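You operate a simulated robot arm through the tools that you are given. There is no shell and no other tool.

You run a simulated robot arm. Do the job below in one go: nothing can be reset, and whatever is moved stays where it is left.

JOB
Swap the dim black lamp in the jig for the grey one.
Fine: switch off first, free the green latch, stand the black lamp in the empty rest, latch the grey one.

The check looks at the end state, three seconds after you hand in, the way a careful person would. Anything else that was tipped, shoved, dropped, spilled or broken makes it a failure.

ROBOT AND FRAMES
A 6-joint arm with a three-finger gripper, fixed in place. Base frame: the origin is on the floor under the middle of its stand, x ahead of it, y to its left, z up. Readings come in mm, rad, newtons and seconds.
It reaches about 1213 mm from its shoulder. Its first joint turns from -2.897 to 2.897 rad. Payload 4.89 kg.
Tool frame: the origin (TCP) lies between the finger pads and is the grasp point; the fingertips stand 30 mm ahead of it; z points along the fingers, y is the line along which they close. The gripper opens to 164 mm; its body begins 125 mm behind the TCP.
Orientation is that of the tool frame in the base frame, as a unit quaternion [w, x, y, z]. With the fingers straight down and closing along the base's y, the tool's x points along the base's -x, its y along +y and its z along -z.

CONTROLS
- The arm moves only by the tool send_rows. Its argument "increments" is a list of rows, each an object (a shift or turn left out is 0, a gripper value left out holds the last) with "slide": the shift along the base's x, y, z in mm, a list of three; "rotation": the turn, a rotation vector about the base's x, y, z in rad, a list of three. In form: [{"slide": [tx, ty, tz], "rotation": [wx, wy, wz]}, ...]. A call has 1 to 20 rows; each row shifts and turns the commanded pose from where the row before left it. "hand" is the opening in per cent of the stroke, from 0 (shut) to 100 (fully open), set as the call begins (left out, the last holds). Each row takes 0.2 s and may step no farther than 50 mm and 0.15 rad from the row before; otherwise, or with a gripper value out of range, the whole call is refused. Where a pose cannot be reached the arm comes as near as it can. A force on the tool above 90 N (or 10 N above the force at the start of the call, whichever is more), or a blocked arm, ends the call early, and 0.2 s more pass. Each finger travels about 108 mm/s and halts on what it meets, pressing with about 35 N; the grip force reading is that of the motor and also rises with nothing between the fingers. The clock runs only during rows and for 0.2 s after the last one: add rows that do not move to give the fingers time. The reply holds the time, the measured pose of the TCP, the force on the tool along the base axes, the opening and the grip force, in the units named above and with some noise, with the torque about the TCP (base axes, N m) and any sound that the robot's microphone picked up.
- Cameras (640 x 400 px; columns grow to the right, rows downward): "scene" is fixed at [221.2, 501.5, 1463.9]; the picture's right is [-0.37, -0.93, 0.00], its down [-0.54, 0.22, -0.81] and it looks along [0.75, -0.30, -0.58] (base axes); focal length 262 px, centre (320, 200). "wrist" rides on the gripper at [76, -2, -152] in the tool frame; the picture's right is [0.02, 1.00, 0.00], its down [-0.88, 0.02, -0.47] and it looks along [-0.47, 0.01, 0.88] (tool axes); focal length 247 px, centre (320, 200). There is no depth. A picture from a camera that has moved, and an enlarged one, comes with that camera's place and axes in the base frame and with its lens.
- get_image(camera): a new picture of that camera. No time passes.
- move_column(by): moves the trunk up (or, below 0, down) by that many mm; the arm rides with it, the base frame stays. It gives what a move gives, with no picture.
- enlarge(camera, box): a new picture of the part [left, top, right, bottom] of that camera's present view, enlarged. No time passes.
- finish_job(): hands the job in; it is judged then, once.

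Places have to be worked out from the pictures, the camera data and where the tool is seen. Open the gripper and draw the arm clear of the work before you hand the job in, unless the task says otherwise.

The tools are called after ">>>" as a command line: name --argument value ..., lists and objects as JSON in quotes. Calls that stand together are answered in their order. send_rows: Moves the arm, as the interface text tells. Its arguments: {"type":"object","properties":{"increments":{"type":"array","items":{"type":"object","properties":{"slide":{"type":"array","items":{"type":"number"}},"rotation":{"type":"array","items":{"type":"number"}}}}},"hand":{"type":"number"}},"required":["increments"]} The other tools are called the same way: move_column (by) moves the trunk up or down; get_image (camera) takes a picture; enlarge (camera, box) takes an enlarged picture of a part of a camera's view; finish_job () hands the job in.

At the start:

```text
clock: 0.0
eef_pos: [566.5, 439.8, 1312.3]
ee_rot: [0.001, 0.0, 1.0, 0.0]
wrist_force: [0.2, 0.4, 0.7]
torque: [0.01, 0.02, 0.06]
grip_width: 164.1
finger_force: 0.1
trunk travel left (down, up): [-225.0, 165.0]
```

scene: 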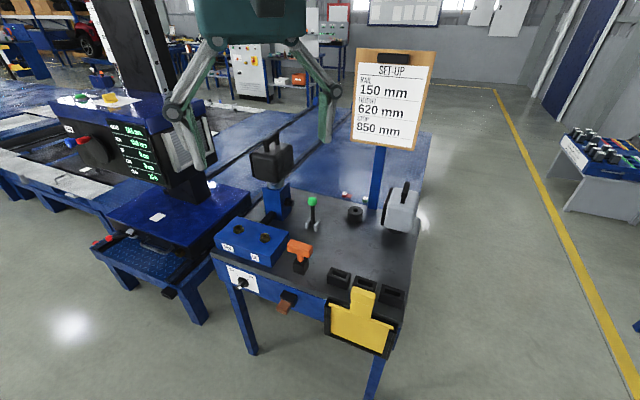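
wrist: 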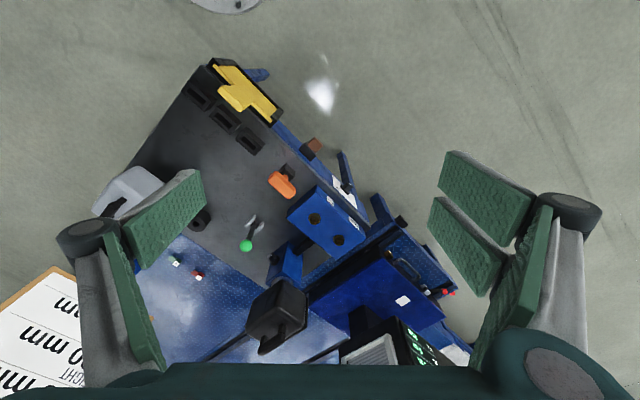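

I start by looking closely at the bench: the scene picture shows a black lamp on a blue jig, a green-knobbed latch, a grey lamp on the right, a switch at the bench front. I enlarge several parts.

>>> enlarge --camera "scene" --box '[200, 120, 440, 270]'

>>> enlarge --camera "scene" --box '[200, 220, 420, 380]'

>>> enlarge --camera "wrist" --box '[80, 40, 400, 240]'

>>> enlarge --camera "wrist" --box '[160, 180, 480, 380]'

```text
2.67 times, centred on (320, 195) of scene
camera zoom: at [221.2, 501.5, 1463.9], right [-0.37, -0.93, 0.0], down [-0.54, 0.22, -0.81], along [0.75, -0.3, -0.58], focal length 698 px, centre (320, 213)
```

zoom: 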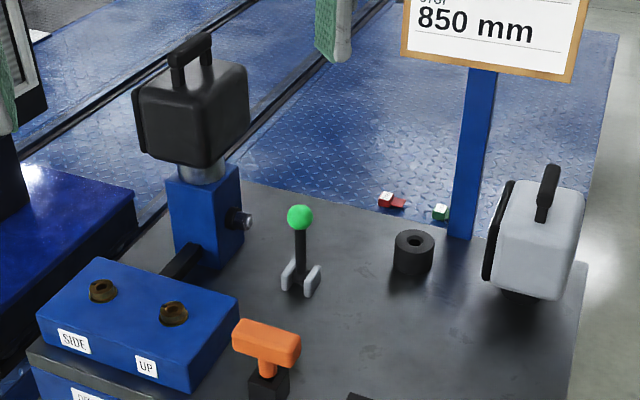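

```text
2.50 times, centred on (310, 300) of scene
camera zoom: at [221.2, 501.5, 1463.9], right [-0.37, -0.93, 0.0], down [-0.54, 0.22, -0.81], along [0.75, -0.3, -0.58], focal length 654 px, centre (345, -50)
```

zoom: 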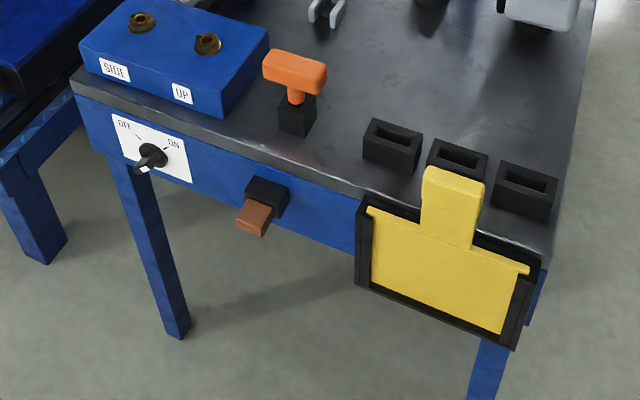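

```text
2.00 times, centred on (240, 140) of wrist
camera zoom: at [491.9, 440.5, 1463.7], right [-0.02, 1.0, 0.0], down [0.88, 0.02, 0.47], along [0.47, 0.01, -0.88], focal length 494 px, centre (480, 320)
```

zoom: 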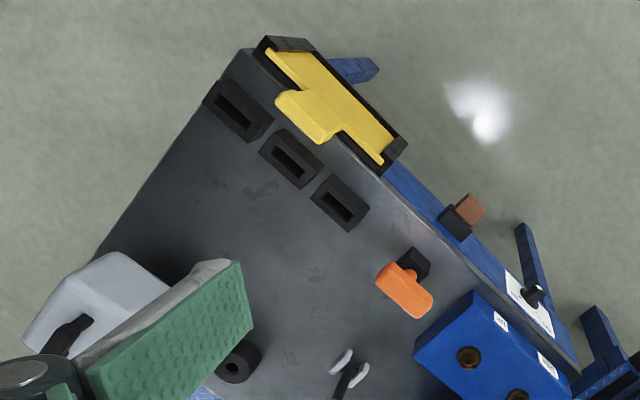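

```text
2.00 times, centred on (320, 280) of wrist
camera zoom: at [491.9, 440.5, 1463.7], right [-0.02, 1.0, 0.0], down [0.88, 0.02, 0.47], along [0.47, 0.01, -0.88], focal length 494 px, centre (320, 40)
```

zoom: 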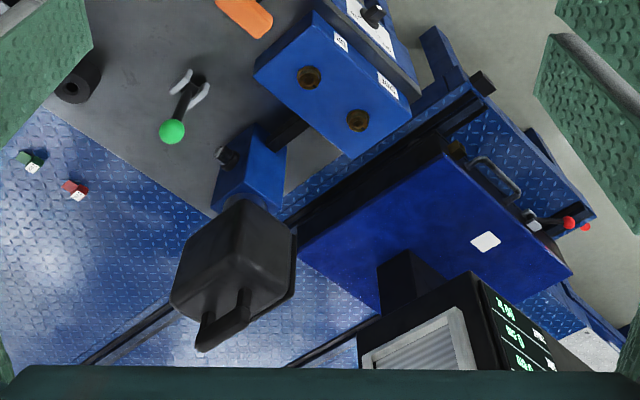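

The bench top seems to be at z≈766, rotated about 45°; the green lever is near (950,240), post near (1060,355), black ring near (930,63), grey lamp near (825,-60). I zoom in more on each piece before moving.

>>> enlarge --camera "scene" --box '[240, 130, 340, 220]'

>>> enlarge --camera "scene" --box '[335, 165, 435, 245]'

>>> enlarge --camera "scene" --box '[210, 210, 330, 310]'

>>> enlarge --camera "wrist" --box '[220, 190, 340, 360]'

>>> enlarge --camera "scene" --box '[50, 80, 250, 330]'

```text
4.44 times, centred on (290, 175) of scene
camera zoom: at [221.2, 501.5, 1463.9], right [-0.37, -0.93, 0.0], down [-0.54, 0.22, -0.81], along [0.75, -0.3, -0.58], focal length 1163 px, centre (453, 311)
```

zoom: 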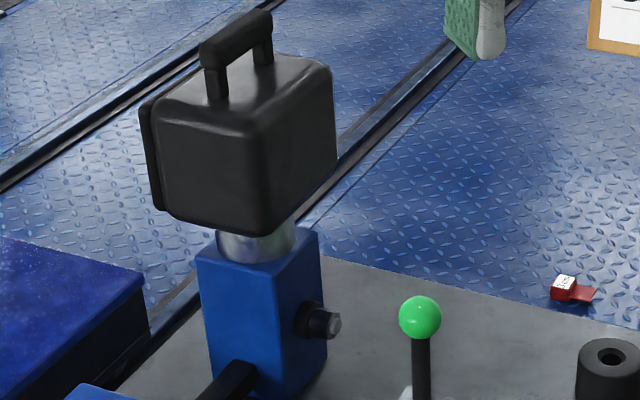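

```text
5.00 times, centred on (385, 205) of scene
camera zoom: at [221.2, 501.5, 1463.9], right [-0.37, -0.93, 0.0], down [-0.54, 0.22, -0.81], along [0.75, -0.3, -0.58], focal length 1308 px, centre (-5, 175)
```

zoom: 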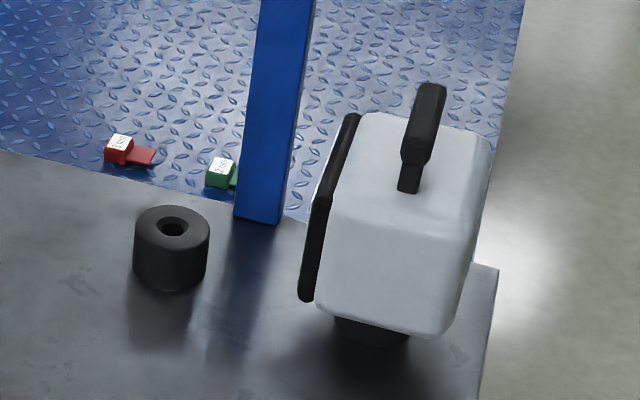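

```text
4.00 times, centred on (270, 260) of scene
camera zoom: at [221.2, 501.5, 1463.9], right [-0.37, -0.93, 0.0], down [-0.54, 0.22, -0.81], along [0.75, -0.3, -0.58], focal length 1046 px, centre (520, -40)
```

zoom: 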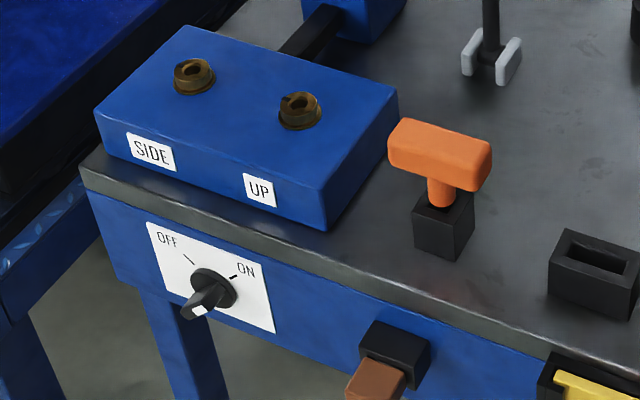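

```text
2.35 times, centred on (280, 275) of wrist
camera zoom: at [491.9, 440.5, 1463.7], right [-0.02, 1.0, 0.0], down [0.88, 0.02, 0.47], along [0.47, 0.01, -0.88], focal length 581 px, centre (414, 24)
```

zoom: 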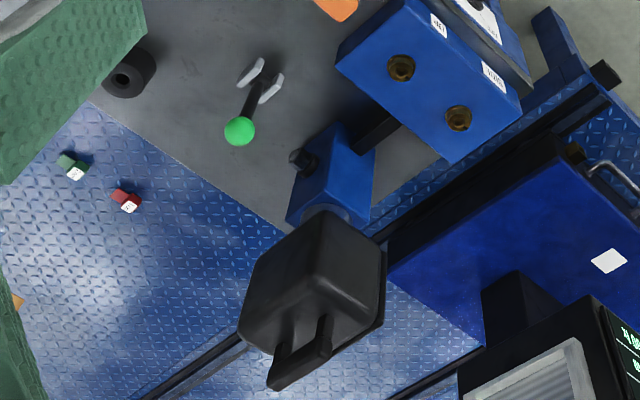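

```text
1.60 times, centred on (150, 205) of scene
camera zoom: at [221.2, 501.5, 1463.9], right [-0.37, -0.93, 0.0], down [-0.54, 0.22, -0.81], along [0.75, -0.3, -0.58], focal length 418 px, centre (592, 192)
```

zoom: 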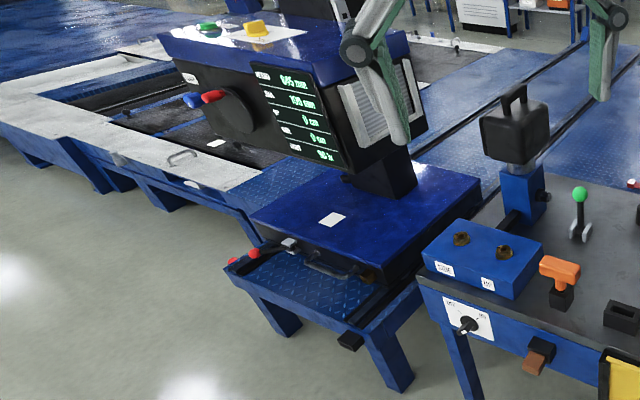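

The knob on the front panel, the post screw and the lever need closer views. I zoom tightly on the switch and the lever in both cameras first.

>>> enlarge --camera "scene" --box '[226, 260, 266, 295]'

>>> enlarge --camera "scene" --box '[296, 190, 326, 235]'

>>> enlarge --camera "wrist" --box '[230, 205, 280, 260]'

>>> enlarge --camera "wrist" --box '[320, 170, 370, 220]'

>>> enlarge --camera "wrist" --box '[260, 230, 310, 300]'

```text
11.43 times, centred on (246, 278) of scene
camera zoom: at [221.2, 501.5, 1463.9], right [-0.37, -0.93, 0.0], down [-0.54, 0.22, -0.81], along [0.75, -0.3, -0.58], focal length 2990 px, centre (1166, -686)
```

zoom: 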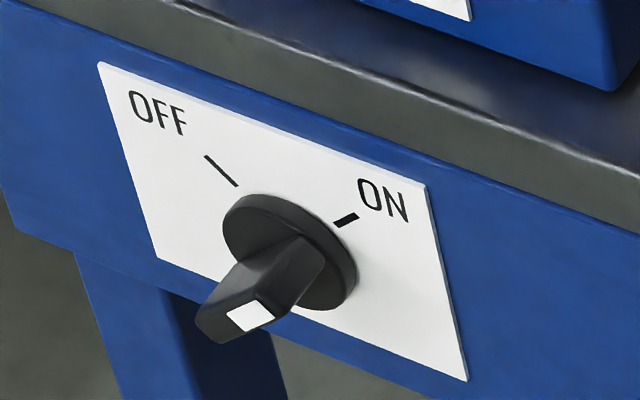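

```text
8.89 times, centred on (311, 212) of scene
camera zoom: at [221.2, 501.5, 1463.9], right [-0.37, -0.93, 0.0], down [-0.54, 0.22, -0.81], along [0.75, -0.3, -0.58], focal length 2325 px, centre (400, 89)
```

zoom: 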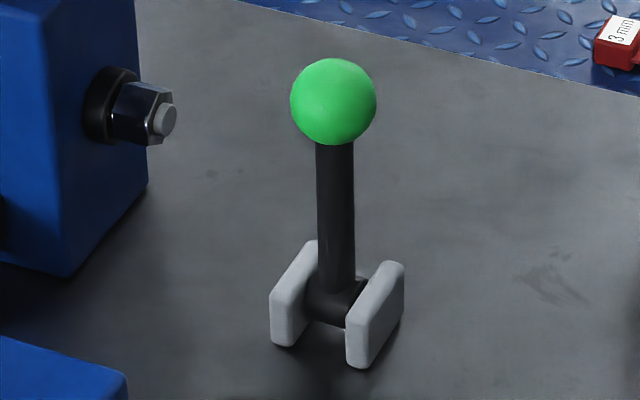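

```text
7.27 times, centred on (255, 232) of wrist
camera zoom: at [491.9, 440.5, 1463.7], right [-0.02, 1.0, 0.0], down [0.88, 0.02, 0.47], along [0.47, 0.01, -0.88], focal length 1796 px, centre (793, -36)
```

zoom: 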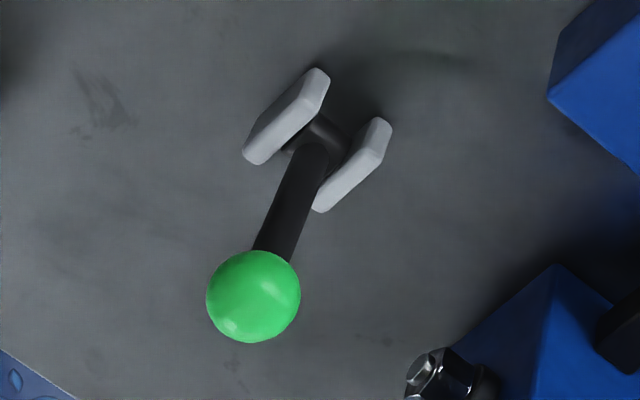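

```text
8.00 times, centred on (345, 195) of wrist
camera zoom: at [491.9, 440.5, 1463.7], right [-0.02, 1.0, 0.0], down [0.88, 0.02, 0.47], along [0.47, 0.01, -0.88], focal length 1976 px, centre (120, 240)
```

zoom: 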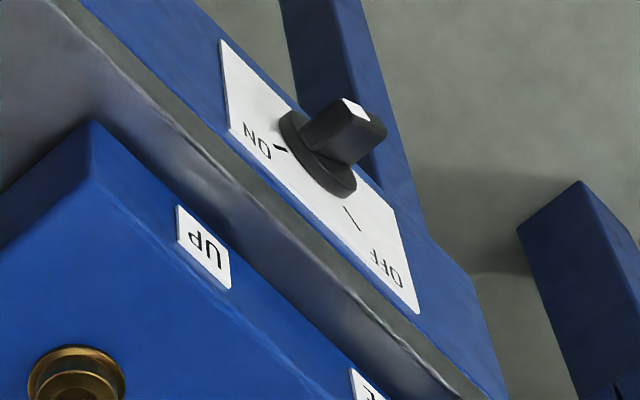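

```text
5.71 times, centred on (285, 265) of wrist
camera zoom: at [491.9, 440.5, 1463.7], right [-0.02, 1.0, 0.0], down [0.88, 0.02, 0.47], along [0.47, 0.01, -0.88], focal length 1411 px, centre (520, -171)
```

zoom: 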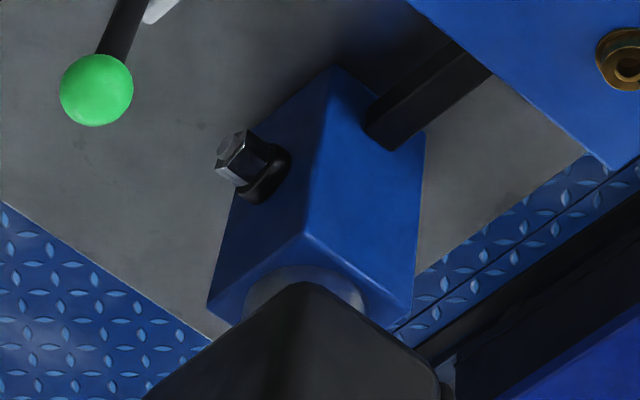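

The scene zoom shows the knob's white mark on the ON side; OFF is about 90° counter-clockwise seen from the front. The lever stands upright between two plates, and its axis runs along the bench front. I move the wrist camera nearer, well above everything, turning the tool 45° so that it lines up with the bench.

>>> send_rows --increments '[{"slide": [25, -12, -15], "rotation": [0, 0, 0.0785]}, {"slide": [25, -12, -15], "rotation": [0, 0, 0.0785]}, {"slide": [25, -12, -15], "rotation": [0, 0, 0.0785]}, {"slide": [25, -12, -15], "rotation": [0, 0, 0.0785]}, {"slide": [25, -12, -15], "rotation": [0, 0, 0.0785]}, {"slide": [25, -12, -15], "rotation": [0, 0, 0.0785]}, {"slide": [25, -12, -15], "rotation": [0, 0, 0.0785]}, {"slide": [25, -12, -15], "rotation": [0, 0, 0.0785]}, {"slide": [25, -12, -15], "rotation": [0, 0, 0.0785]}, {"slide": [25, -12, -15], "rotation": [0, 0, 0.0785]}]'

```text
clock: 2.2
eef_pos: [816.0, 322.2, 1162.2]
ee_rot: [0.0, -0.383, 0.924, 0.001]
wrist_force: [-1.1, 1.4, 0.2]
torque: [-0.03, -0.15, -0.02]
grip_width: 164.2
finger_force: 0.0
trunk travel left (down, up): [-225.0, 165.0]
```

The tool turned the other way round about z than I want for the handle grip, but this view still helps. I take pictures from here.

>>> get_image --camera "wrist"

>>> get_image --camera "scene"

```text
taken
camera wrist: at [764.5, 267.5, 1314.8], right [-0.72, 0.69, 0.0], down [0.61, 0.64, 0.47], along [0.33, 0.34, -0.88], focal length 247 px, centre (320, 200)
```

wrist: 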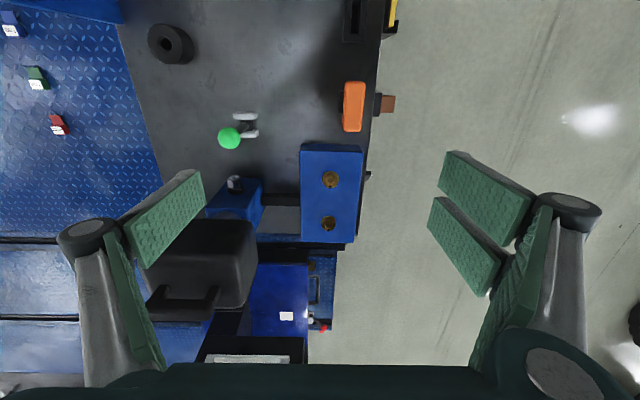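

```text
taken
```

scene: 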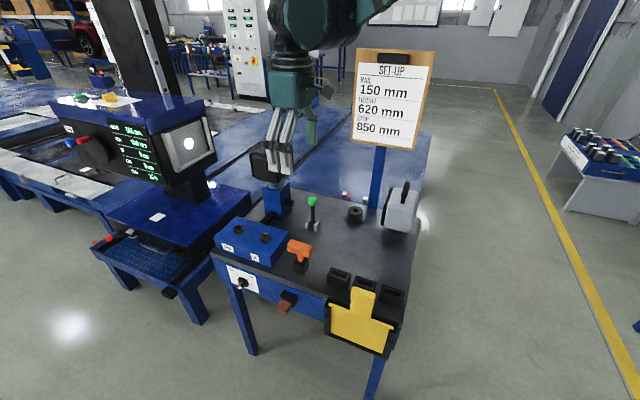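

I take enlarged views of the lever, the ring, the lamp handle and the switch region from here to fix their places.

>>> enlarge --camera "wrist" --box '[130, 10, 290, 150]'

>>> enlarge --camera "wrist" --box '[130, 150, 290, 330]'

>>> enlarge --camera "wrist" --box '[290, 60, 420, 250]'

>>> enlarge --camera "scene" --box '[220, 0, 440, 240]'

```text
2.86 times, centred on (210, 80) of wrist
camera zoom: at [764.5, 267.5, 1314.8], right [-0.72, 0.69, 0.0], down [0.61, 0.64, 0.47], along [0.33, 0.34, -0.88], focal length 706 px, centre (634, 543)
```

zoom: 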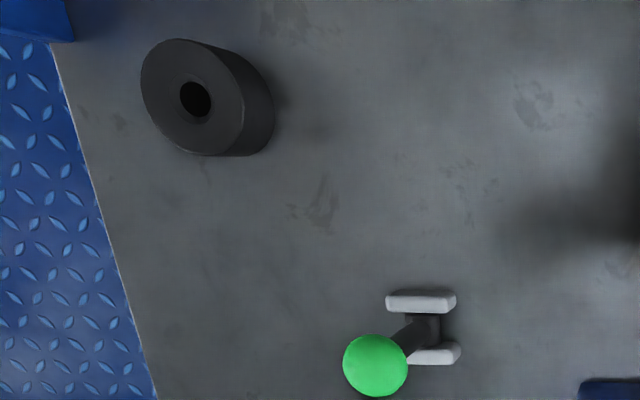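

```text
2.22 times, centred on (210, 240) of wrist
camera zoom: at [764.5, 267.5, 1314.8], right [-0.72, 0.69, 0.0], down [0.61, 0.64, 0.47], along [0.33, 0.34, -0.88], focal length 549 px, centre (564, 111)
```

zoom: 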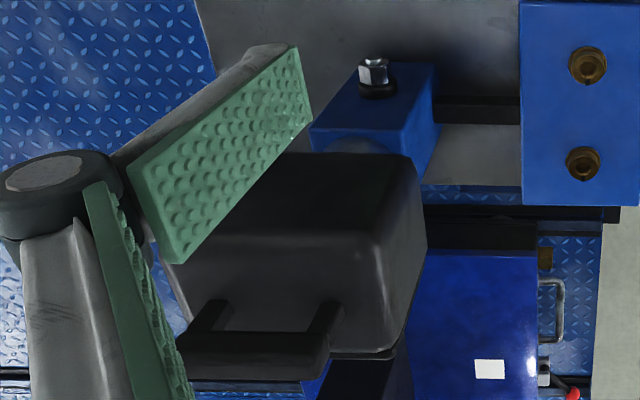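

```text
2.11 times, centred on (355, 155) of wrist
camera zoom: at [764.5, 267.5, 1314.8], right [-0.72, 0.69, 0.0], down [0.61, 0.64, 0.47], along [0.33, 0.34, -0.88], focal length 520 px, centre (246, 295)
```

zoom: 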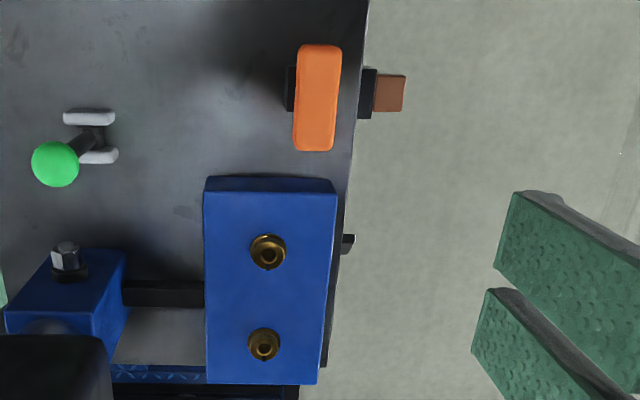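

```text
1.67 times, centred on (330, 120) of scene
camera zoom: at [221.2, 501.5, 1463.9], right [-0.37, -0.93, 0.0], down [-0.54, 0.22, -0.81], along [0.75, -0.3, -0.58], focal length 436 px, centre (303, 333)
```

zoom: 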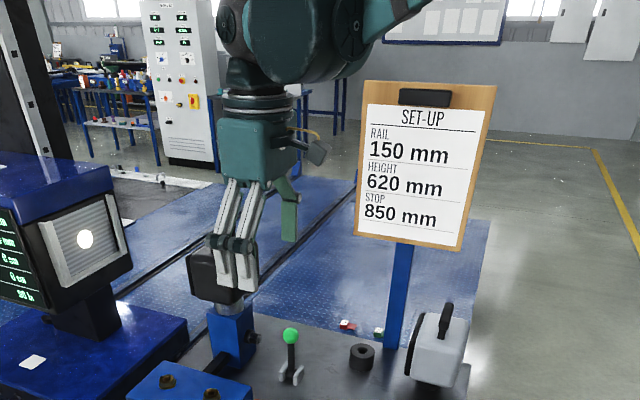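

The handle bar runs along the bench depth and the beam spot on the tester shows the lamp is on. I'll go to the front panel: first turn the tool −90° about z (so it closes along the bench front edge) while moving back to open space in front of the bench.

>>> send_rows --increments '[{"slide": [-15, 25, 0], "rotation": [0, 0, -0.1428]}, {"slide": [-15, 25, 0], "rotation": [0, 0, -0.1428]}, {"slide": [-15, 25, 0], "rotation": [0, 0, -0.1428]}, {"slide": [-15, 25, 0], "rotation": [0, 0, -0.1428]}, {"slide": [-15, 25, 0], "rotation": [0, 0, -0.1428]}, {"slide": [-15, 25, 0], "rotation": [0, 0, -0.1428]}, {"slide": [-15, 25, 0], "rotation": [0, 0, -0.1428]}, {"slide": [-15, 25, 0], "rotation": [0, 0, -0.1428]}, {"slide": [-15, 25, 0], "rotation": [0, 0, -0.1428]}, {"slide": [-15, 25, 0], "rotation": [0, 0, -0.1428]}, {"slide": [-15, 25, 0], "rotation": [0, 0, -0.1428]}]'

>>> get_image --camera "scene"

>>> get_image --camera "wrist"

```text
clock: 4.6
eef_pos: [651.9, 595.4, 1162.0]
ee_rot: [-0.001, 0.384, 0.923, 0.0]
wrist_force: [0.3, -1.5, 0.9]
torque: [0.09, 0.05, 0.03]
grip_width: 163.9
finger_force: 0.1
trunk travel left (down, up): [-225.0, 165.0]
```

```text
taken
```

scene: 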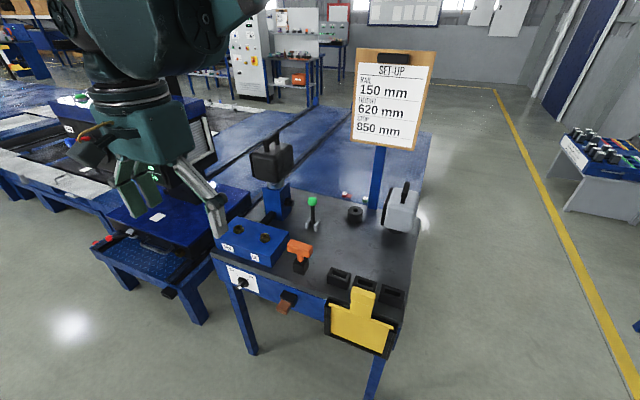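

```text
taken
camera wrist: at [597.7, 649.3, 1314.0], right [0.69, 0.72, 0.0], down [0.63, -0.61, 0.47], along [0.34, -0.33, -0.88], focal length 247 px, centre (320, 200)
```

wrist: 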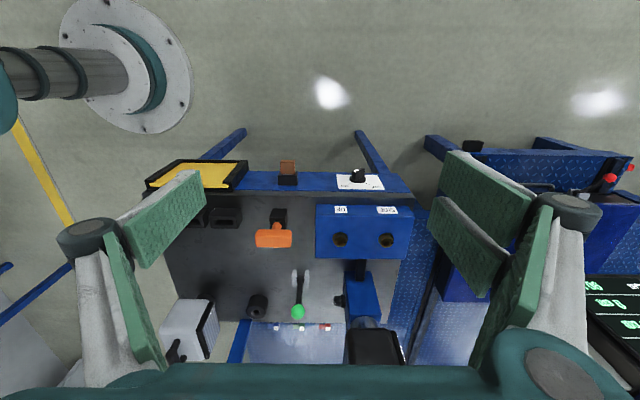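

Now I swing the tool to point horizontally at the front panel while lowering in the free space ahead of it (about 255 mm in front of the panel).

>>> send_rows --increments '[{"slide": [4, 10, -33], "rotation": [-0.0926, -0.0926, 0]}, {"slide": [4, 10, -33], "rotation": [-0.0926, -0.0926, 0]}, {"slide": [4, 10, -33], "rotation": [-0.0926, -0.0926, 0]}, {"slide": [4, 10, -33], "rotation": [-0.0926, -0.0926, 0]}, {"slide": [4, 10, -33], "rotation": [-0.0926, -0.0926, 0]}, {"slide": [4, 10, -33], "rotation": [-0.0926, -0.0926, 0]}]'

>>> get_image --camera "scene"

>>> get_image --camera "wrist"

```text
clock: 6.0
eef_pos: [676.1, 653.9, 965.0]
ee_rot: [0.355, 0.353, 0.853, -0.146]
wrist_force: [0.1, -1.9, 1.3]
torque: [0.31, 0.06, 0.15]
grip_width: 163.8
finger_force: 0.0
trunk travel left (down, up): [-225.0, 165.0]
```

```text
taken
```

scene: 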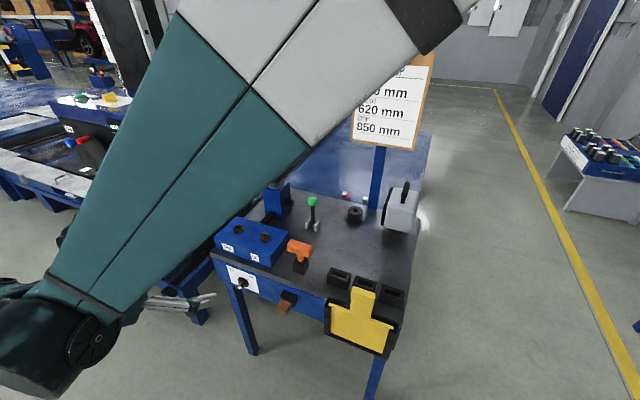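

```text
taken
camera wrist: at [561.3, 769.2, 1016.9], right [0.7, 0.72, -0.01], down [0.21, -0.19, 0.96], along [0.68, -0.67, -0.29], focal length 247 px, centre (320, 200)
```

wrist: 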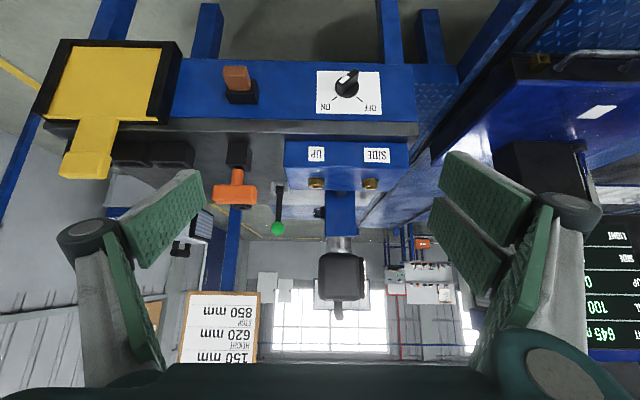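

The knob triangulates to about (858,542,688). I finish levelling the tool toward the panel and move in line with the knob, stopping ~150 mm short.

>>> send_rows --increments '[{"slide": [9.5, -0.7, -34], "rotation": [-0.0694, -0.0694, 0]}, {"slide": [9.5, -0.7, -34], "rotation": [-0.0694, -0.0694, 0]}, {"slide": [9.5, -0.7, -34], "rotation": [-0.0694, -0.0694, 0]}, {"slide": [9.5, -0.7, -34], "rotation": [-0.0694, -0.0694, 0]}, {"slide": [9.5, -0.7, -34], "rotation": [-0.0694, -0.0694, 0]}, {"slide": [9.5, -0.7, -34], "rotation": [-0.0694, -0.0694, 0]}, {"slide": [9.5, -0.7, -34], "rotation": [-0.0694, -0.0694, 0]}, {"slide": [9.5, -0.7, -34], "rotation": [-0.0694, -0.0694, 0]}]'

>>> get_image --camera "scene"

>>> get_image --camera "wrist"

```text
clock: 7.8
eef_pos: [729.7, 613.5, 765.1]
ee_rot: [0.653, 0.27, 0.655, -0.269]
wrist_force: [0.7, -0.4, -0.2]
torque: [-0.02, 0.01, -0.02]
grip_width: 164.1
finger_force: 0.0
out of reach, approached as far as the arm can: row 7, 8
trunk travel left (down, up): [-225.0, 165.0]
```

```text
taken
```

scene: 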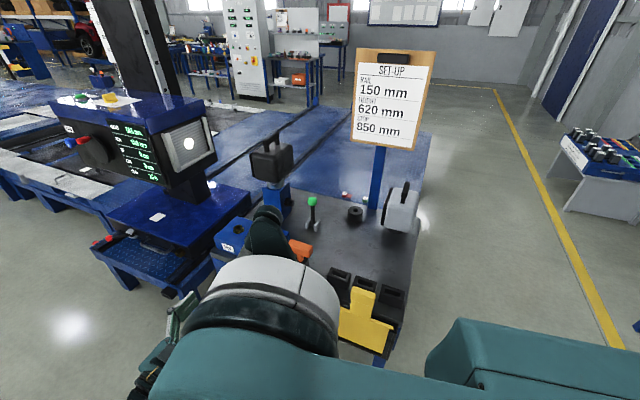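

```text
taken
camera wrist: at [621.8, 721.3, 689.2], right [0.71, 0.71, -0.02], down [-0.32, 0.35, 0.88], along [0.63, -0.61, 0.47], focal length 247 px, centre (320, 200)
```

wrist: 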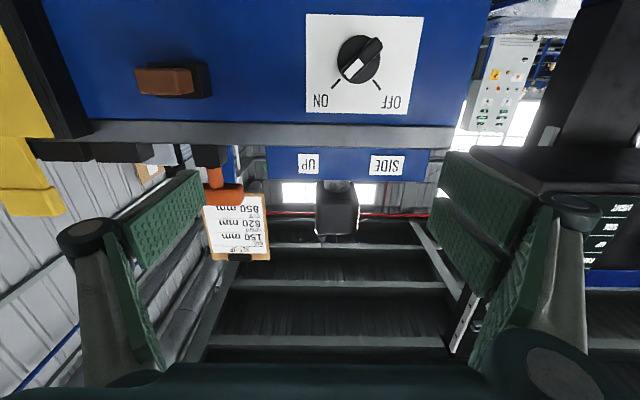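

The last two rows were beyond reach, and an arm part appears over the blue box in the scene view. I look closer at it before moving again.

>>> enlarge --camera "scene" --box '[120, 180, 460, 400]'

>>> enlarge --camera "wrist" --box '[290, 0, 440, 120]'

```text
1.82 times, centred on (290, 290) of scene
camera zoom: at [221.2, 501.5, 1463.9], right [-0.37, -0.93, 0.0], down [-0.54, 0.22, -0.81], along [0.75, -0.3, -0.58], focal length 476 px, centre (374, 36)
```

zoom: 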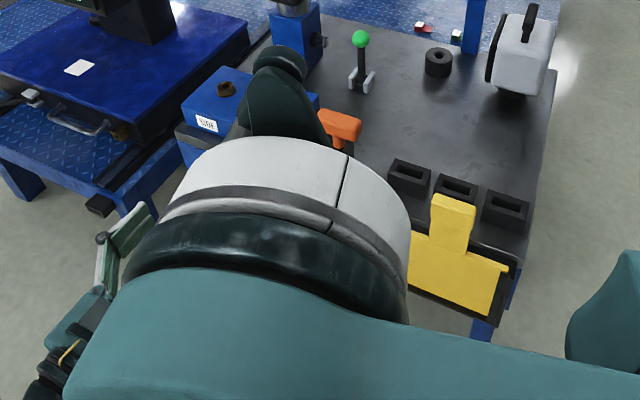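

```text
3.33 times, centred on (365, 60) of wrist
camera zoom: at [621.8, 721.3, 689.2], right [0.71, 0.71, -0.02], down [-0.32, 0.35, 0.88], along [0.63, -0.61, 0.47], focal length 823 px, centre (170, 667)
```

zoom: 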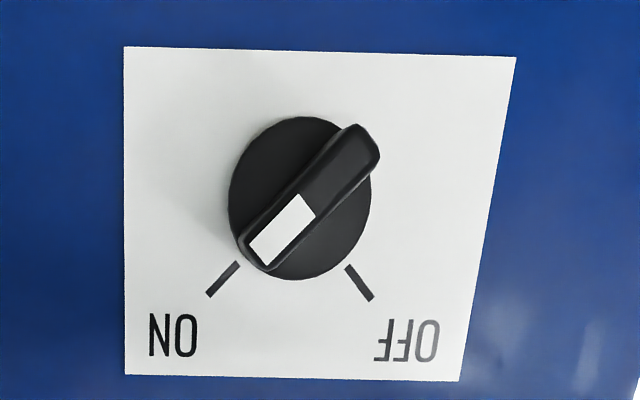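

The knob is clearly at ON and its bar runs across the whole disc. The arm is at its lower limit, so I retrace back up to the pose in free space and then lower the trunk.

>>> send_rows --increments '[{"slide": [-9.5, 0.7, 34], "rotation": [0.0694, 0.0694, 0]}, {"slide": [-9.5, 0.7, 34], "rotation": [0.0694, 0.0694, 0]}, {"slide": [-9.5, 0.7, 34], "rotation": [0.0694, 0.0694, 0]}, {"slide": [-9.5, 0.7, 34], "rotation": [0.0694, 0.0694, 0]}, {"slide": [-9.5, 0.7, 34], "rotation": [0.0694, 0.0694, 0]}, {"slide": [-9.5, 0.7, 34], "rotation": [0.0694, 0.0694, 0]}, {"slide": [-9.5, 0.7, 34], "rotation": [0.0694, 0.0694, 0]}, {"slide": [-9.5, 0.7, 34], "rotation": [0.0694, 0.0694, 0]}]'

>>> get_image --camera "scene"

```text
clock: 9.6
eef_pos: [652.5, 619.8, 1037.3]
ee_rot: [0.353, 0.354, 0.853, -0.147]
wrist_force: [0.5, 1.5, -0.3]
torque: [-0.23, 0.0, -0.15]
grip_width: 164.0
finger_force: 0.2
trunk travel left (down, up): [-225.0, 165.0]
```

```text
taken
```

scene: 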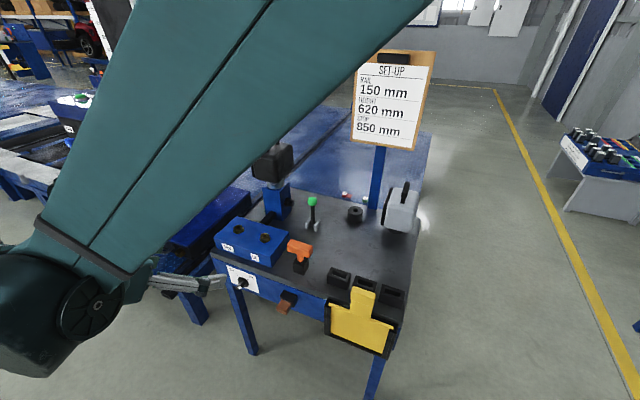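

The arm is back in free space and the next move starts from the measured pose. I lower the trunk in steps; the forearm and gripper are in front of the bench.

>>> move_column --by -120

>>> get_image --camera "scene"

>>> get_image --camera "wrist"

```text
clock: 11.1
eef_pos: [654.1, 619.4, 916.9]
ee_rot: [0.355, 0.353, 0.853, -0.147]
wrist_force: [0.2, -0.7, -0.4]
torque: [0.02, 0.01, -0.01]
grip_width: 164.1
finger_force: 0.1
trunk travel left (down, up): [-105.0, 285.0]
```

```text
taken
```

scene: 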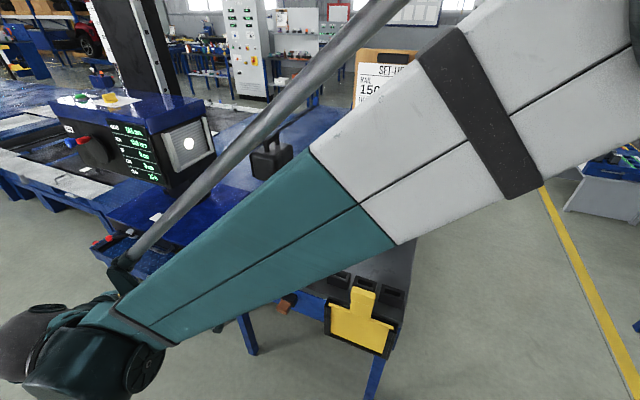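

```text
taken
camera wrist: at [539.7, 733.9, 970.4], right [0.7, 0.72, -0.02], down [0.22, -0.19, 0.96], along [0.68, -0.67, -0.29], focal length 247 px, centre (320, 200)
```

wrist: 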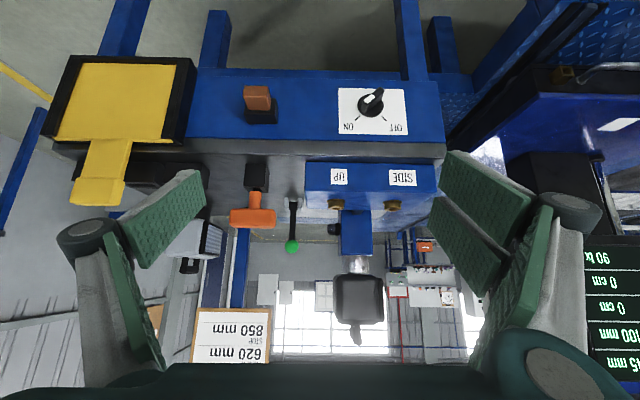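

The forearm stays high and in front of the bench, so I lower the trunk the remaining 105 mm.

>>> move_column --by -105

>>> get_image --camera "wrist"

```text
clock: 12.5
eef_pos: [654.6, 618.7, 811.8]
ee_rot: [0.354, 0.354, 0.853, -0.147]
wrist_force: [-0.3, 0.4, 0.1]
torque: [-0.02, 0.02, -0.02]
grip_width: 164.2
finger_force: 0.0
trunk travel left (down, up): [0.0, 390.0]
```

```text
taken
camera wrist: at [539.7, 733.9, 865.4], right [0.7, 0.72, -0.02], down [0.22, -0.19, 0.96], along [0.68, -0.67, -0.29], focal length 247 px, centre (320, 200)
```

wrist: 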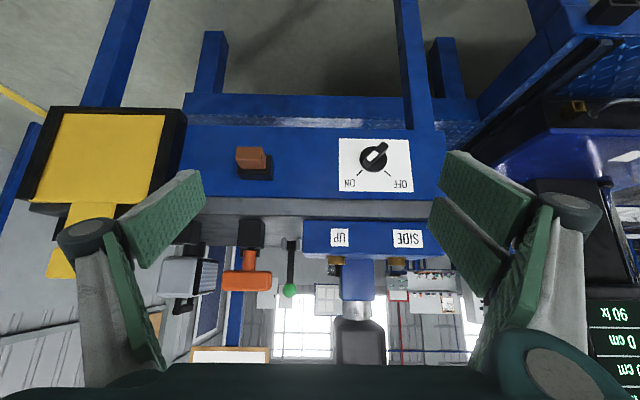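

From two heights the knob tip comes out near (866,539,675). I level the tool again and come in line with it, about 130 mm short.

>>> send_rows --increments '[{"slide": [15, 1.5, -17], "rotation": [-0.0694, -0.0694, 0]}, {"slide": [15, 1.5, -17], "rotation": [-0.0694, -0.0694, 0]}, {"slide": [15, 1.5, -17], "rotation": [-0.0694, -0.0694, 0]}, {"slide": [15, 1.5, -17], "rotation": [-0.0694, -0.0694, 0]}, {"slide": [15, 1.5, -17], "rotation": [-0.0694, -0.0694, 0]}, {"slide": [15, 1.5, -17], "rotation": [-0.0694, -0.0694, 0]}, {"slide": [15, 1.5, -17], "rotation": [-0.0694, -0.0694, 0]}, {"slide": [15, 1.5, -17], "rotation": [-0.0694, -0.0694, 0]}]'

>>> get_image --camera "scene"

>>> get_image --camera "wrist"

```text
clock: 14.3
eef_pos: [773.9, 630.1, 677.4]
ee_rot: [0.654, 0.271, 0.652, -0.271]
wrist_force: [-0.3, 0.1, 1.7]
torque: [0.24, 0.25, 0.15]
grip_width: 164.2
finger_force: 0.2
trunk travel left (down, up): [0.0, 390.0]
```

```text
taken
```

scene: 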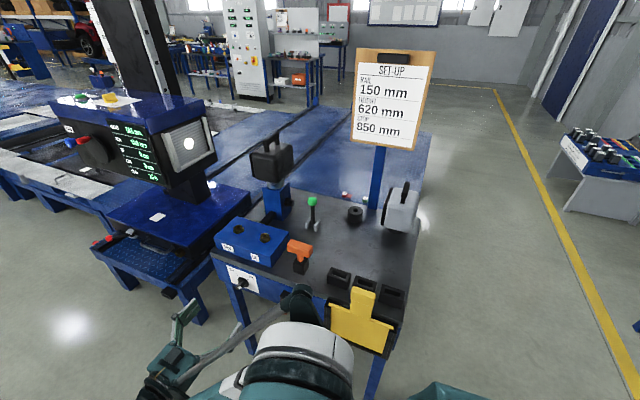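

```text
taken
camera wrist: at [665.9, 738.3, 600.0], right [0.71, 0.71, -0.02], down [-0.32, 0.35, 0.88], along [0.63, -0.61, 0.48], focal length 247 px, centre (320, 200)
```

wrist: 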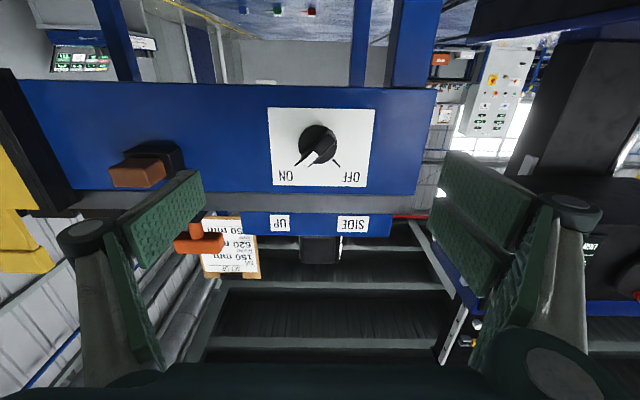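

The tool is level and nearly in line with the knob. I zoom in to measure the knob against the tool axis, and check the elbow's clearance in the scene view.

>>> enlarge --camera "wrist" --box '[260, 90, 400, 200]'

>>> enlarge --camera "scene" --box '[140, 230, 420, 400]'

```text
3.64 times, centred on (330, 145) of wrist
camera zoom: at [665.9, 738.3, 600.0], right [0.71, 0.71, -0.02], down [-0.32, 0.35, 0.88], along [0.63, -0.61, 0.48], focal length 898 px, centre (284, 400)
```

zoom: 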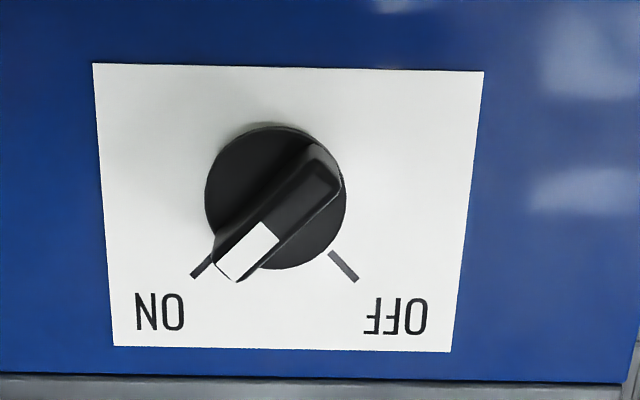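

```text
2.29 times, centred on (280, 315) of scene
camera zoom: at [221.2, 501.5, 1463.9], right [-0.37, -0.93, 0.0], down [-0.54, 0.22, -0.81], along [0.75, -0.3, -0.58], focal length 598 px, centre (411, -63)
```

zoom: 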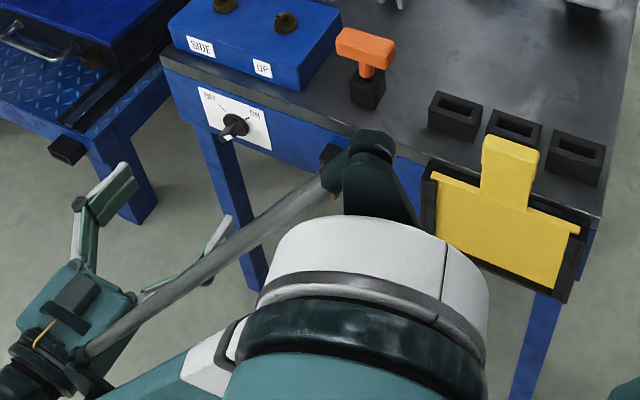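

The plate comes out as a clean 120 × 95 mm rectangle at 140 mm ahead, so the tool is square to it. The knob axis lies within ~3 mm of the tool axis and the bar tip is ~103 mm ahead. I roll the tool 45° so that it closes across the bar, and part-close the fingers.

>>> send_rows --hand 32 --increments '[{"slide": [-0.3, -0.3, 0], "rotation": [0.0925, -0.0925, 0]}, {"slide": [-0.3, -0.3, 0], "rotation": [0.0925, -0.0925, 0]}, {"slide": [-0.3, -0.3, 0], "rotation": [0.0925, -0.0925, 0]}, {"slide": [-0.3, -0.3, 0], "rotation": [0.0925, -0.0925, 0]}, {"slide": [-0.3, -0.3, 0], "rotation": [0.0925, -0.0925, 0]}, {"slide": [-0.3, -0.3, 0], "rotation": [0.0925, -0.0925, 0]}]'

>>> get_image --camera "wrist"

>>> enlarge --camera "scene" --box '[140, 230, 420, 400]'

```text
clock: 15.7
eef_pos: [772.1, 629.0, 677.5]
ee_rot: [0.707, 0.501, 0.499, 0.0]
wrist_force: [0.1, -0.4, 0.5]
torque: [-0.03, -0.01, 0.01]
grip_width: 52.3
finger_force: 0.0
trunk travel left (down, up): [0.0, 390.0]
```

```text
taken
camera wrist: at [703.4, 775.9, 620.5], right [0.51, 0.51, 0.69], down [-0.77, -0.1, 0.63], along [0.39, -0.85, 0.34], focal length 247 px, centre (320, 200)
```

wrist: 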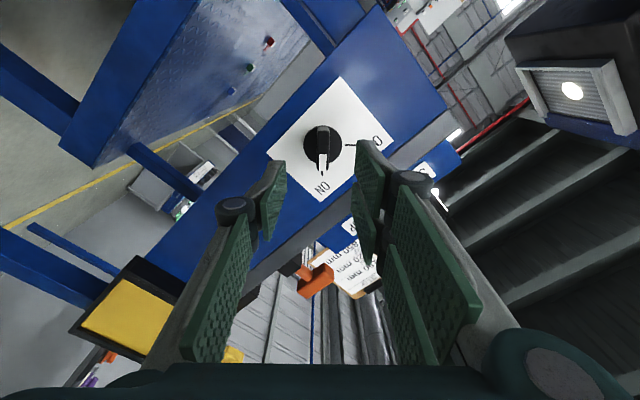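

```text
2.29 times, centred on (280, 315) of scene
camera zoom: at [221.2, 501.5, 1463.9], right [-0.37, -0.93, 0.0], down [-0.54, 0.22, -0.81], along [0.75, -0.3, -0.58], focal length 598 px, centre (411, -63)
```

zoom: 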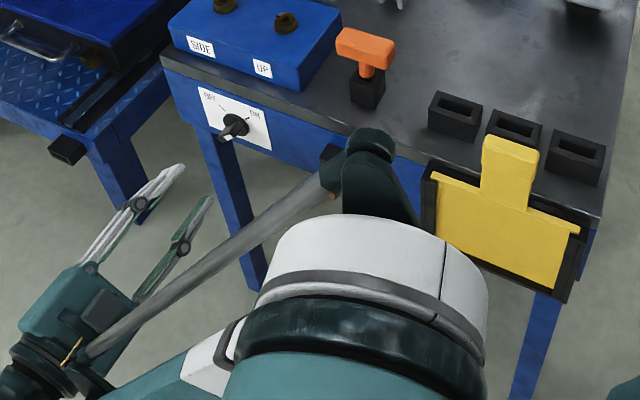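

The bar is now aligned with the tool's x. I zoom in to measure the sideways offset.

>>> enlarge --camera "wrist" --box '[250, 70, 400, 270]'

```text
2.00 times, centred on (325, 170) of wrist
camera zoom: at [703.4, 775.9, 620.5], right [0.51, 0.51, 0.69], down [-0.77, -0.1, 0.63], along [0.39, -0.85, 0.34], focal length 494 px, centre (310, 260)
```

zoom: 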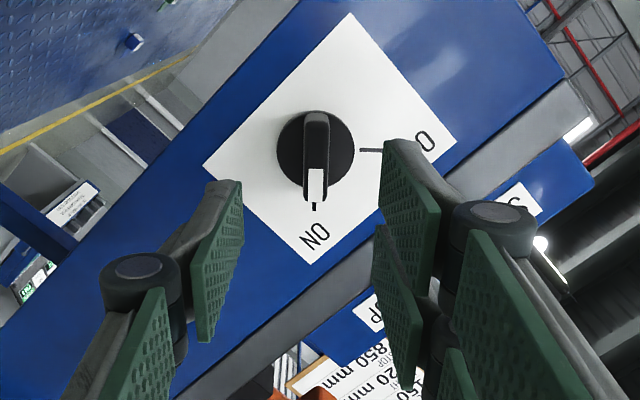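

The bar sits about 3–4 mm above the tool axis. I advance 85 mm straight toward the panel with that correction, fingers open around the bar.

>>> send_rows --increments '[{"slide": [12, -12, 0.6]}, {"slide": [12, -12, 0.6]}, {"slide": [12, -12, 0.6]}, {"slide": [12, -12, 0.6]}, {"slide": [12, -12, 0.6]}]'

>>> get_image --camera "wrist"

>>> enlarge --camera "scene" --box '[140, 230, 420, 400]'

```text
clock: 16.9
eef_pos: [831.8, 570.3, 680.0]
ee_rot: [0.707, 0.5, 0.499, 0.0]
wrist_force: [-0.1, -0.5, -0.4]
torque: [-0.01, -0.03, 0.01]
grip_width: 52.5
finger_force: 0.1
trunk travel left (down, up): [0.0, 390.0]
```

```text
taken
camera wrist: at [762.8, 716.3, 623.5], right [0.51, 0.51, 0.69], down [-0.77, -0.09, 0.64], along [0.39, -0.85, 0.34], focal length 247 px, centre (320, 200)
```

wrist: 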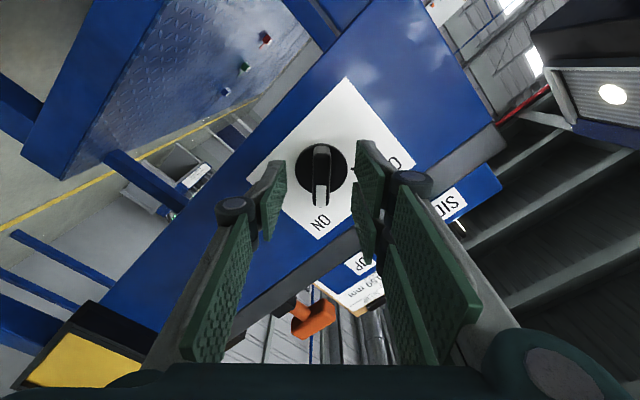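

```text
2.29 times, centred on (280, 315) of scene
camera zoom: at [221.2, 501.5, 1463.9], right [-0.37, -0.93, 0.0], down [-0.54, 0.22, -0.81], along [0.75, -0.3, -0.58], focal length 598 px, centre (411, -63)
```

zoom: 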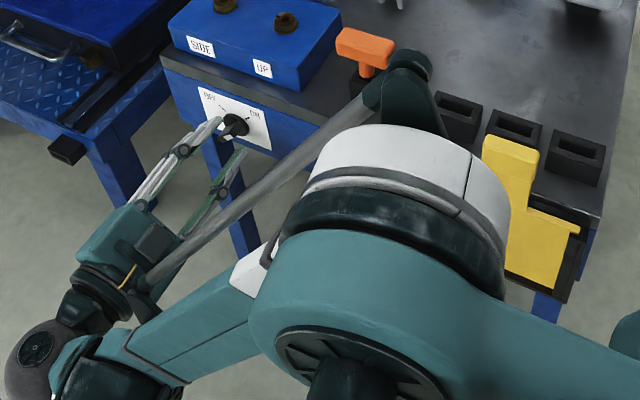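

The fingers are now around the knob bar. I zoom in to check the alignment and depth before closing.

>>> enlarge --camera "wrist" --box '[240, 90, 410, 260]'

>>> enlarge --camera "scene" --box '[215, 260, 265, 310]'

```text
2.35 times, centred on (325, 175) of wrist
camera zoom: at [762.8, 716.3, 623.5], right [0.51, 0.51, 0.69], down [-0.77, -0.09, 0.64], along [0.39, -0.85, 0.34], focal length 581 px, centre (308, 259)
```

zoom: 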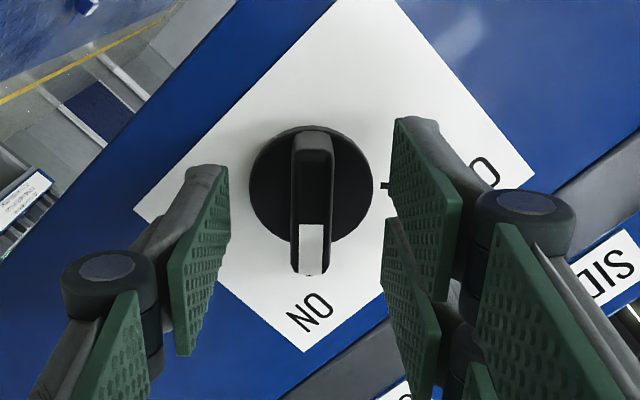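

```text
8.00 times, centred on (240, 285) of scene
camera zoom: at [221.2, 501.5, 1463.9], right [-0.37, -0.93, 0.0], down [-0.54, 0.22, -0.81], along [0.75, -0.3, -0.58], focal length 2093 px, centre (960, -480)
```

zoom: 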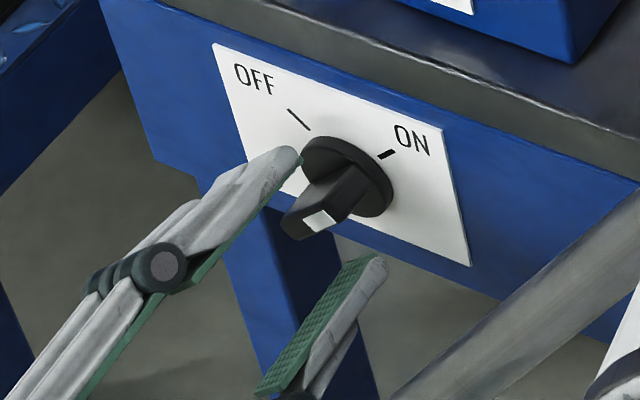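

Alignment is within about 1–2 mm and the fingertips overlap about half the bar. I go 6 mm deeper, then close on the bar.

>>> send_rows --increments '[{"slide": [2.1, -2.1, 0]}, {"slide": [2.1, -2.1, 0]}]'

>>> send_rows --hand 0 --increments '[{"slide": [0, 0, 0]}, {"slide": [0, 0, 0]}, {"slide": [0, 0, 0]}, {"slide": [0, 0, 0]}]'

>>> get_image --camera "wrist"

>>> enlarge --camera "scene" --box '[215, 260, 265, 310]'

```text
clock: 17.5
eef_pos: [836.8, 565.3, 678.2]
ee_rot: [0.708, 0.5, 0.499, 0.0]
wrist_force: [0.1, 1.3, -0.8]
torque: [0.03, -0.01, 0.02]
grip_width: 52.5
finger_force: 0.2
trunk travel left (down, up): [0.0, 390.0]
```

```text
clock: 18.5
eef_pos: [836.5, 564.8, 679.1]
ee_rot: [0.708, 0.499, 0.5, 0.001]
wrist_force: [32.2, 13.0, 18.9]
torque: [-0.47, -0.37, 0.82]
grip_width: 13.6
finger_force: 45.0
trunk travel left (down, up): [0.0, 390.0]
```

```text
taken
camera wrist: at [768.1, 711.9, 624.1], right [0.51, 0.51, 0.69], down [-0.77, -0.1, 0.64], along [0.39, -0.85, 0.34], focal length 247 px, centre (320, 200)
```

wrist: 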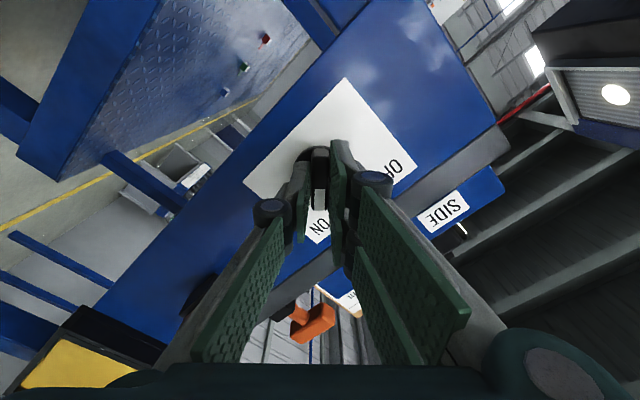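

```text
8.00 times, centred on (240, 285) of scene
camera zoom: at [221.2, 501.5, 1463.9], right [-0.37, -0.93, 0.0], down [-0.54, 0.22, -0.81], along [0.75, -0.3, -0.58], focal length 2093 px, centre (960, -480)
```

zoom: 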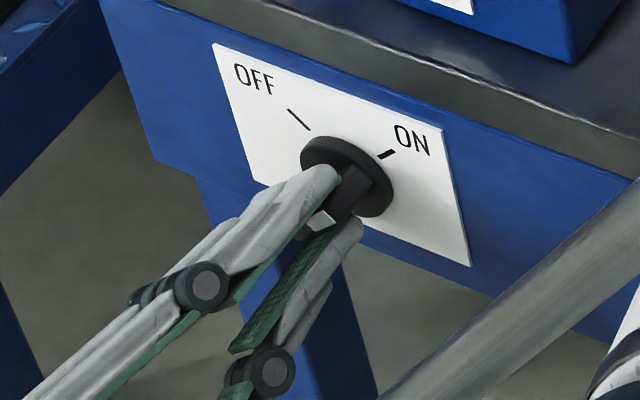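

The fingers meet the bar with the tool loaded ~36 N along its closing axis, meaning it is slightly off-centre. I shift 2 mm along +y of the tool to even the load.

>>> send_rows --increments '[{"slide": [0.5, 0.5, 0.7]}, {"slide": [0.5, 0.5, 0.7]}, {"slide": [0, 0, 0]}]'

```text
clock: 19.3
eef_pos: [837.2, 565.3, 679.8]
ee_rot: [0.707, 0.501, 0.499, -0.001]
wrist_force: [13.8, 1.0, 8.4]
torque: [0.22, 0.24, 0.79]
grip_width: 13.8
finger_force: 45.5
trunk travel left (down, up): [0.0, 390.0]
```

The load dropped. I now turn the bar counter-clockwise (seen from the front), half-way first, watching forces.

>>> send_rows --increments '[{"rotation": [-0.0926, 0.0926, 0]}, {"rotation": [-0.0926, 0.0926, 0]}, {"rotation": [-0.0926, 0.0926, 0]}, {"rotation": [-0.0926, 0.0926, 0]}, {"rotation": [-0.0926, 0.0926, 0]}, {"rotation": [-0.0926, 0.0926, 0]}]'

>>> enlarge --camera "scene" --box '[215, 260, 265, 310]'

```text
clock: 20.7
eef_pos: [835.8, 564.4, 680.4]
ee_rot: [0.652, 0.271, 0.653, -0.273]
wrist_force: [-47.3, -42.3, -25.4]
torque: [0.13, -0.15, -1.57]
grip_width: 13.8
finger_force: 44.8
trunk travel left (down, up): [0.0, 390.0]
```

```text
8.00 times, centred on (240, 285) of scene
camera zoom: at [221.2, 501.5, 1463.9], right [-0.37, -0.93, 0.0], down [-0.54, 0.22, -0.81], along [0.75, -0.3, -0.58], focal length 2093 px, centre (960, -480)
```

zoom: 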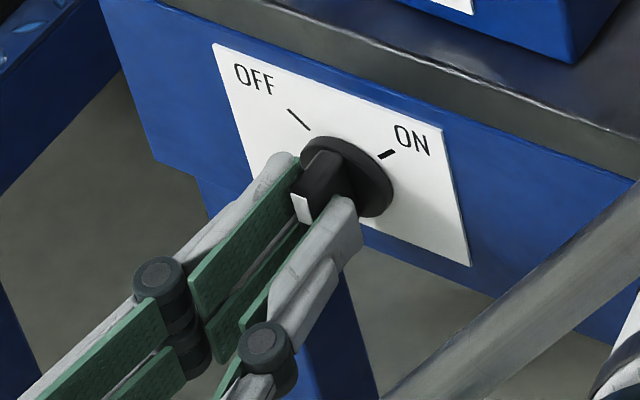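

The knob is turning with the fingers. The tool is loaded toward −e1 (−63 N), so I shift ~2 mm that way to relieve and read the force.

>>> send_rows --increments '[{"slide": [-0.8, -0.8, -0.4]}, {"slide": [-0.8, -0.8, -0.4]}, {"slide": [0, 0, 0]}]'

```text
clock: 21.5
eef_pos: [835.8, 564.4, 679.9]
ee_rot: [0.653, 0.272, 0.653, -0.272]
wrist_force: [-26.6, -30.9, -22.2]
torque: [0.86, 0.71, -1.08]
grip_width: 13.7
finger_force: 44.9
trunk travel left (down, up): [0.0, 390.0]
```

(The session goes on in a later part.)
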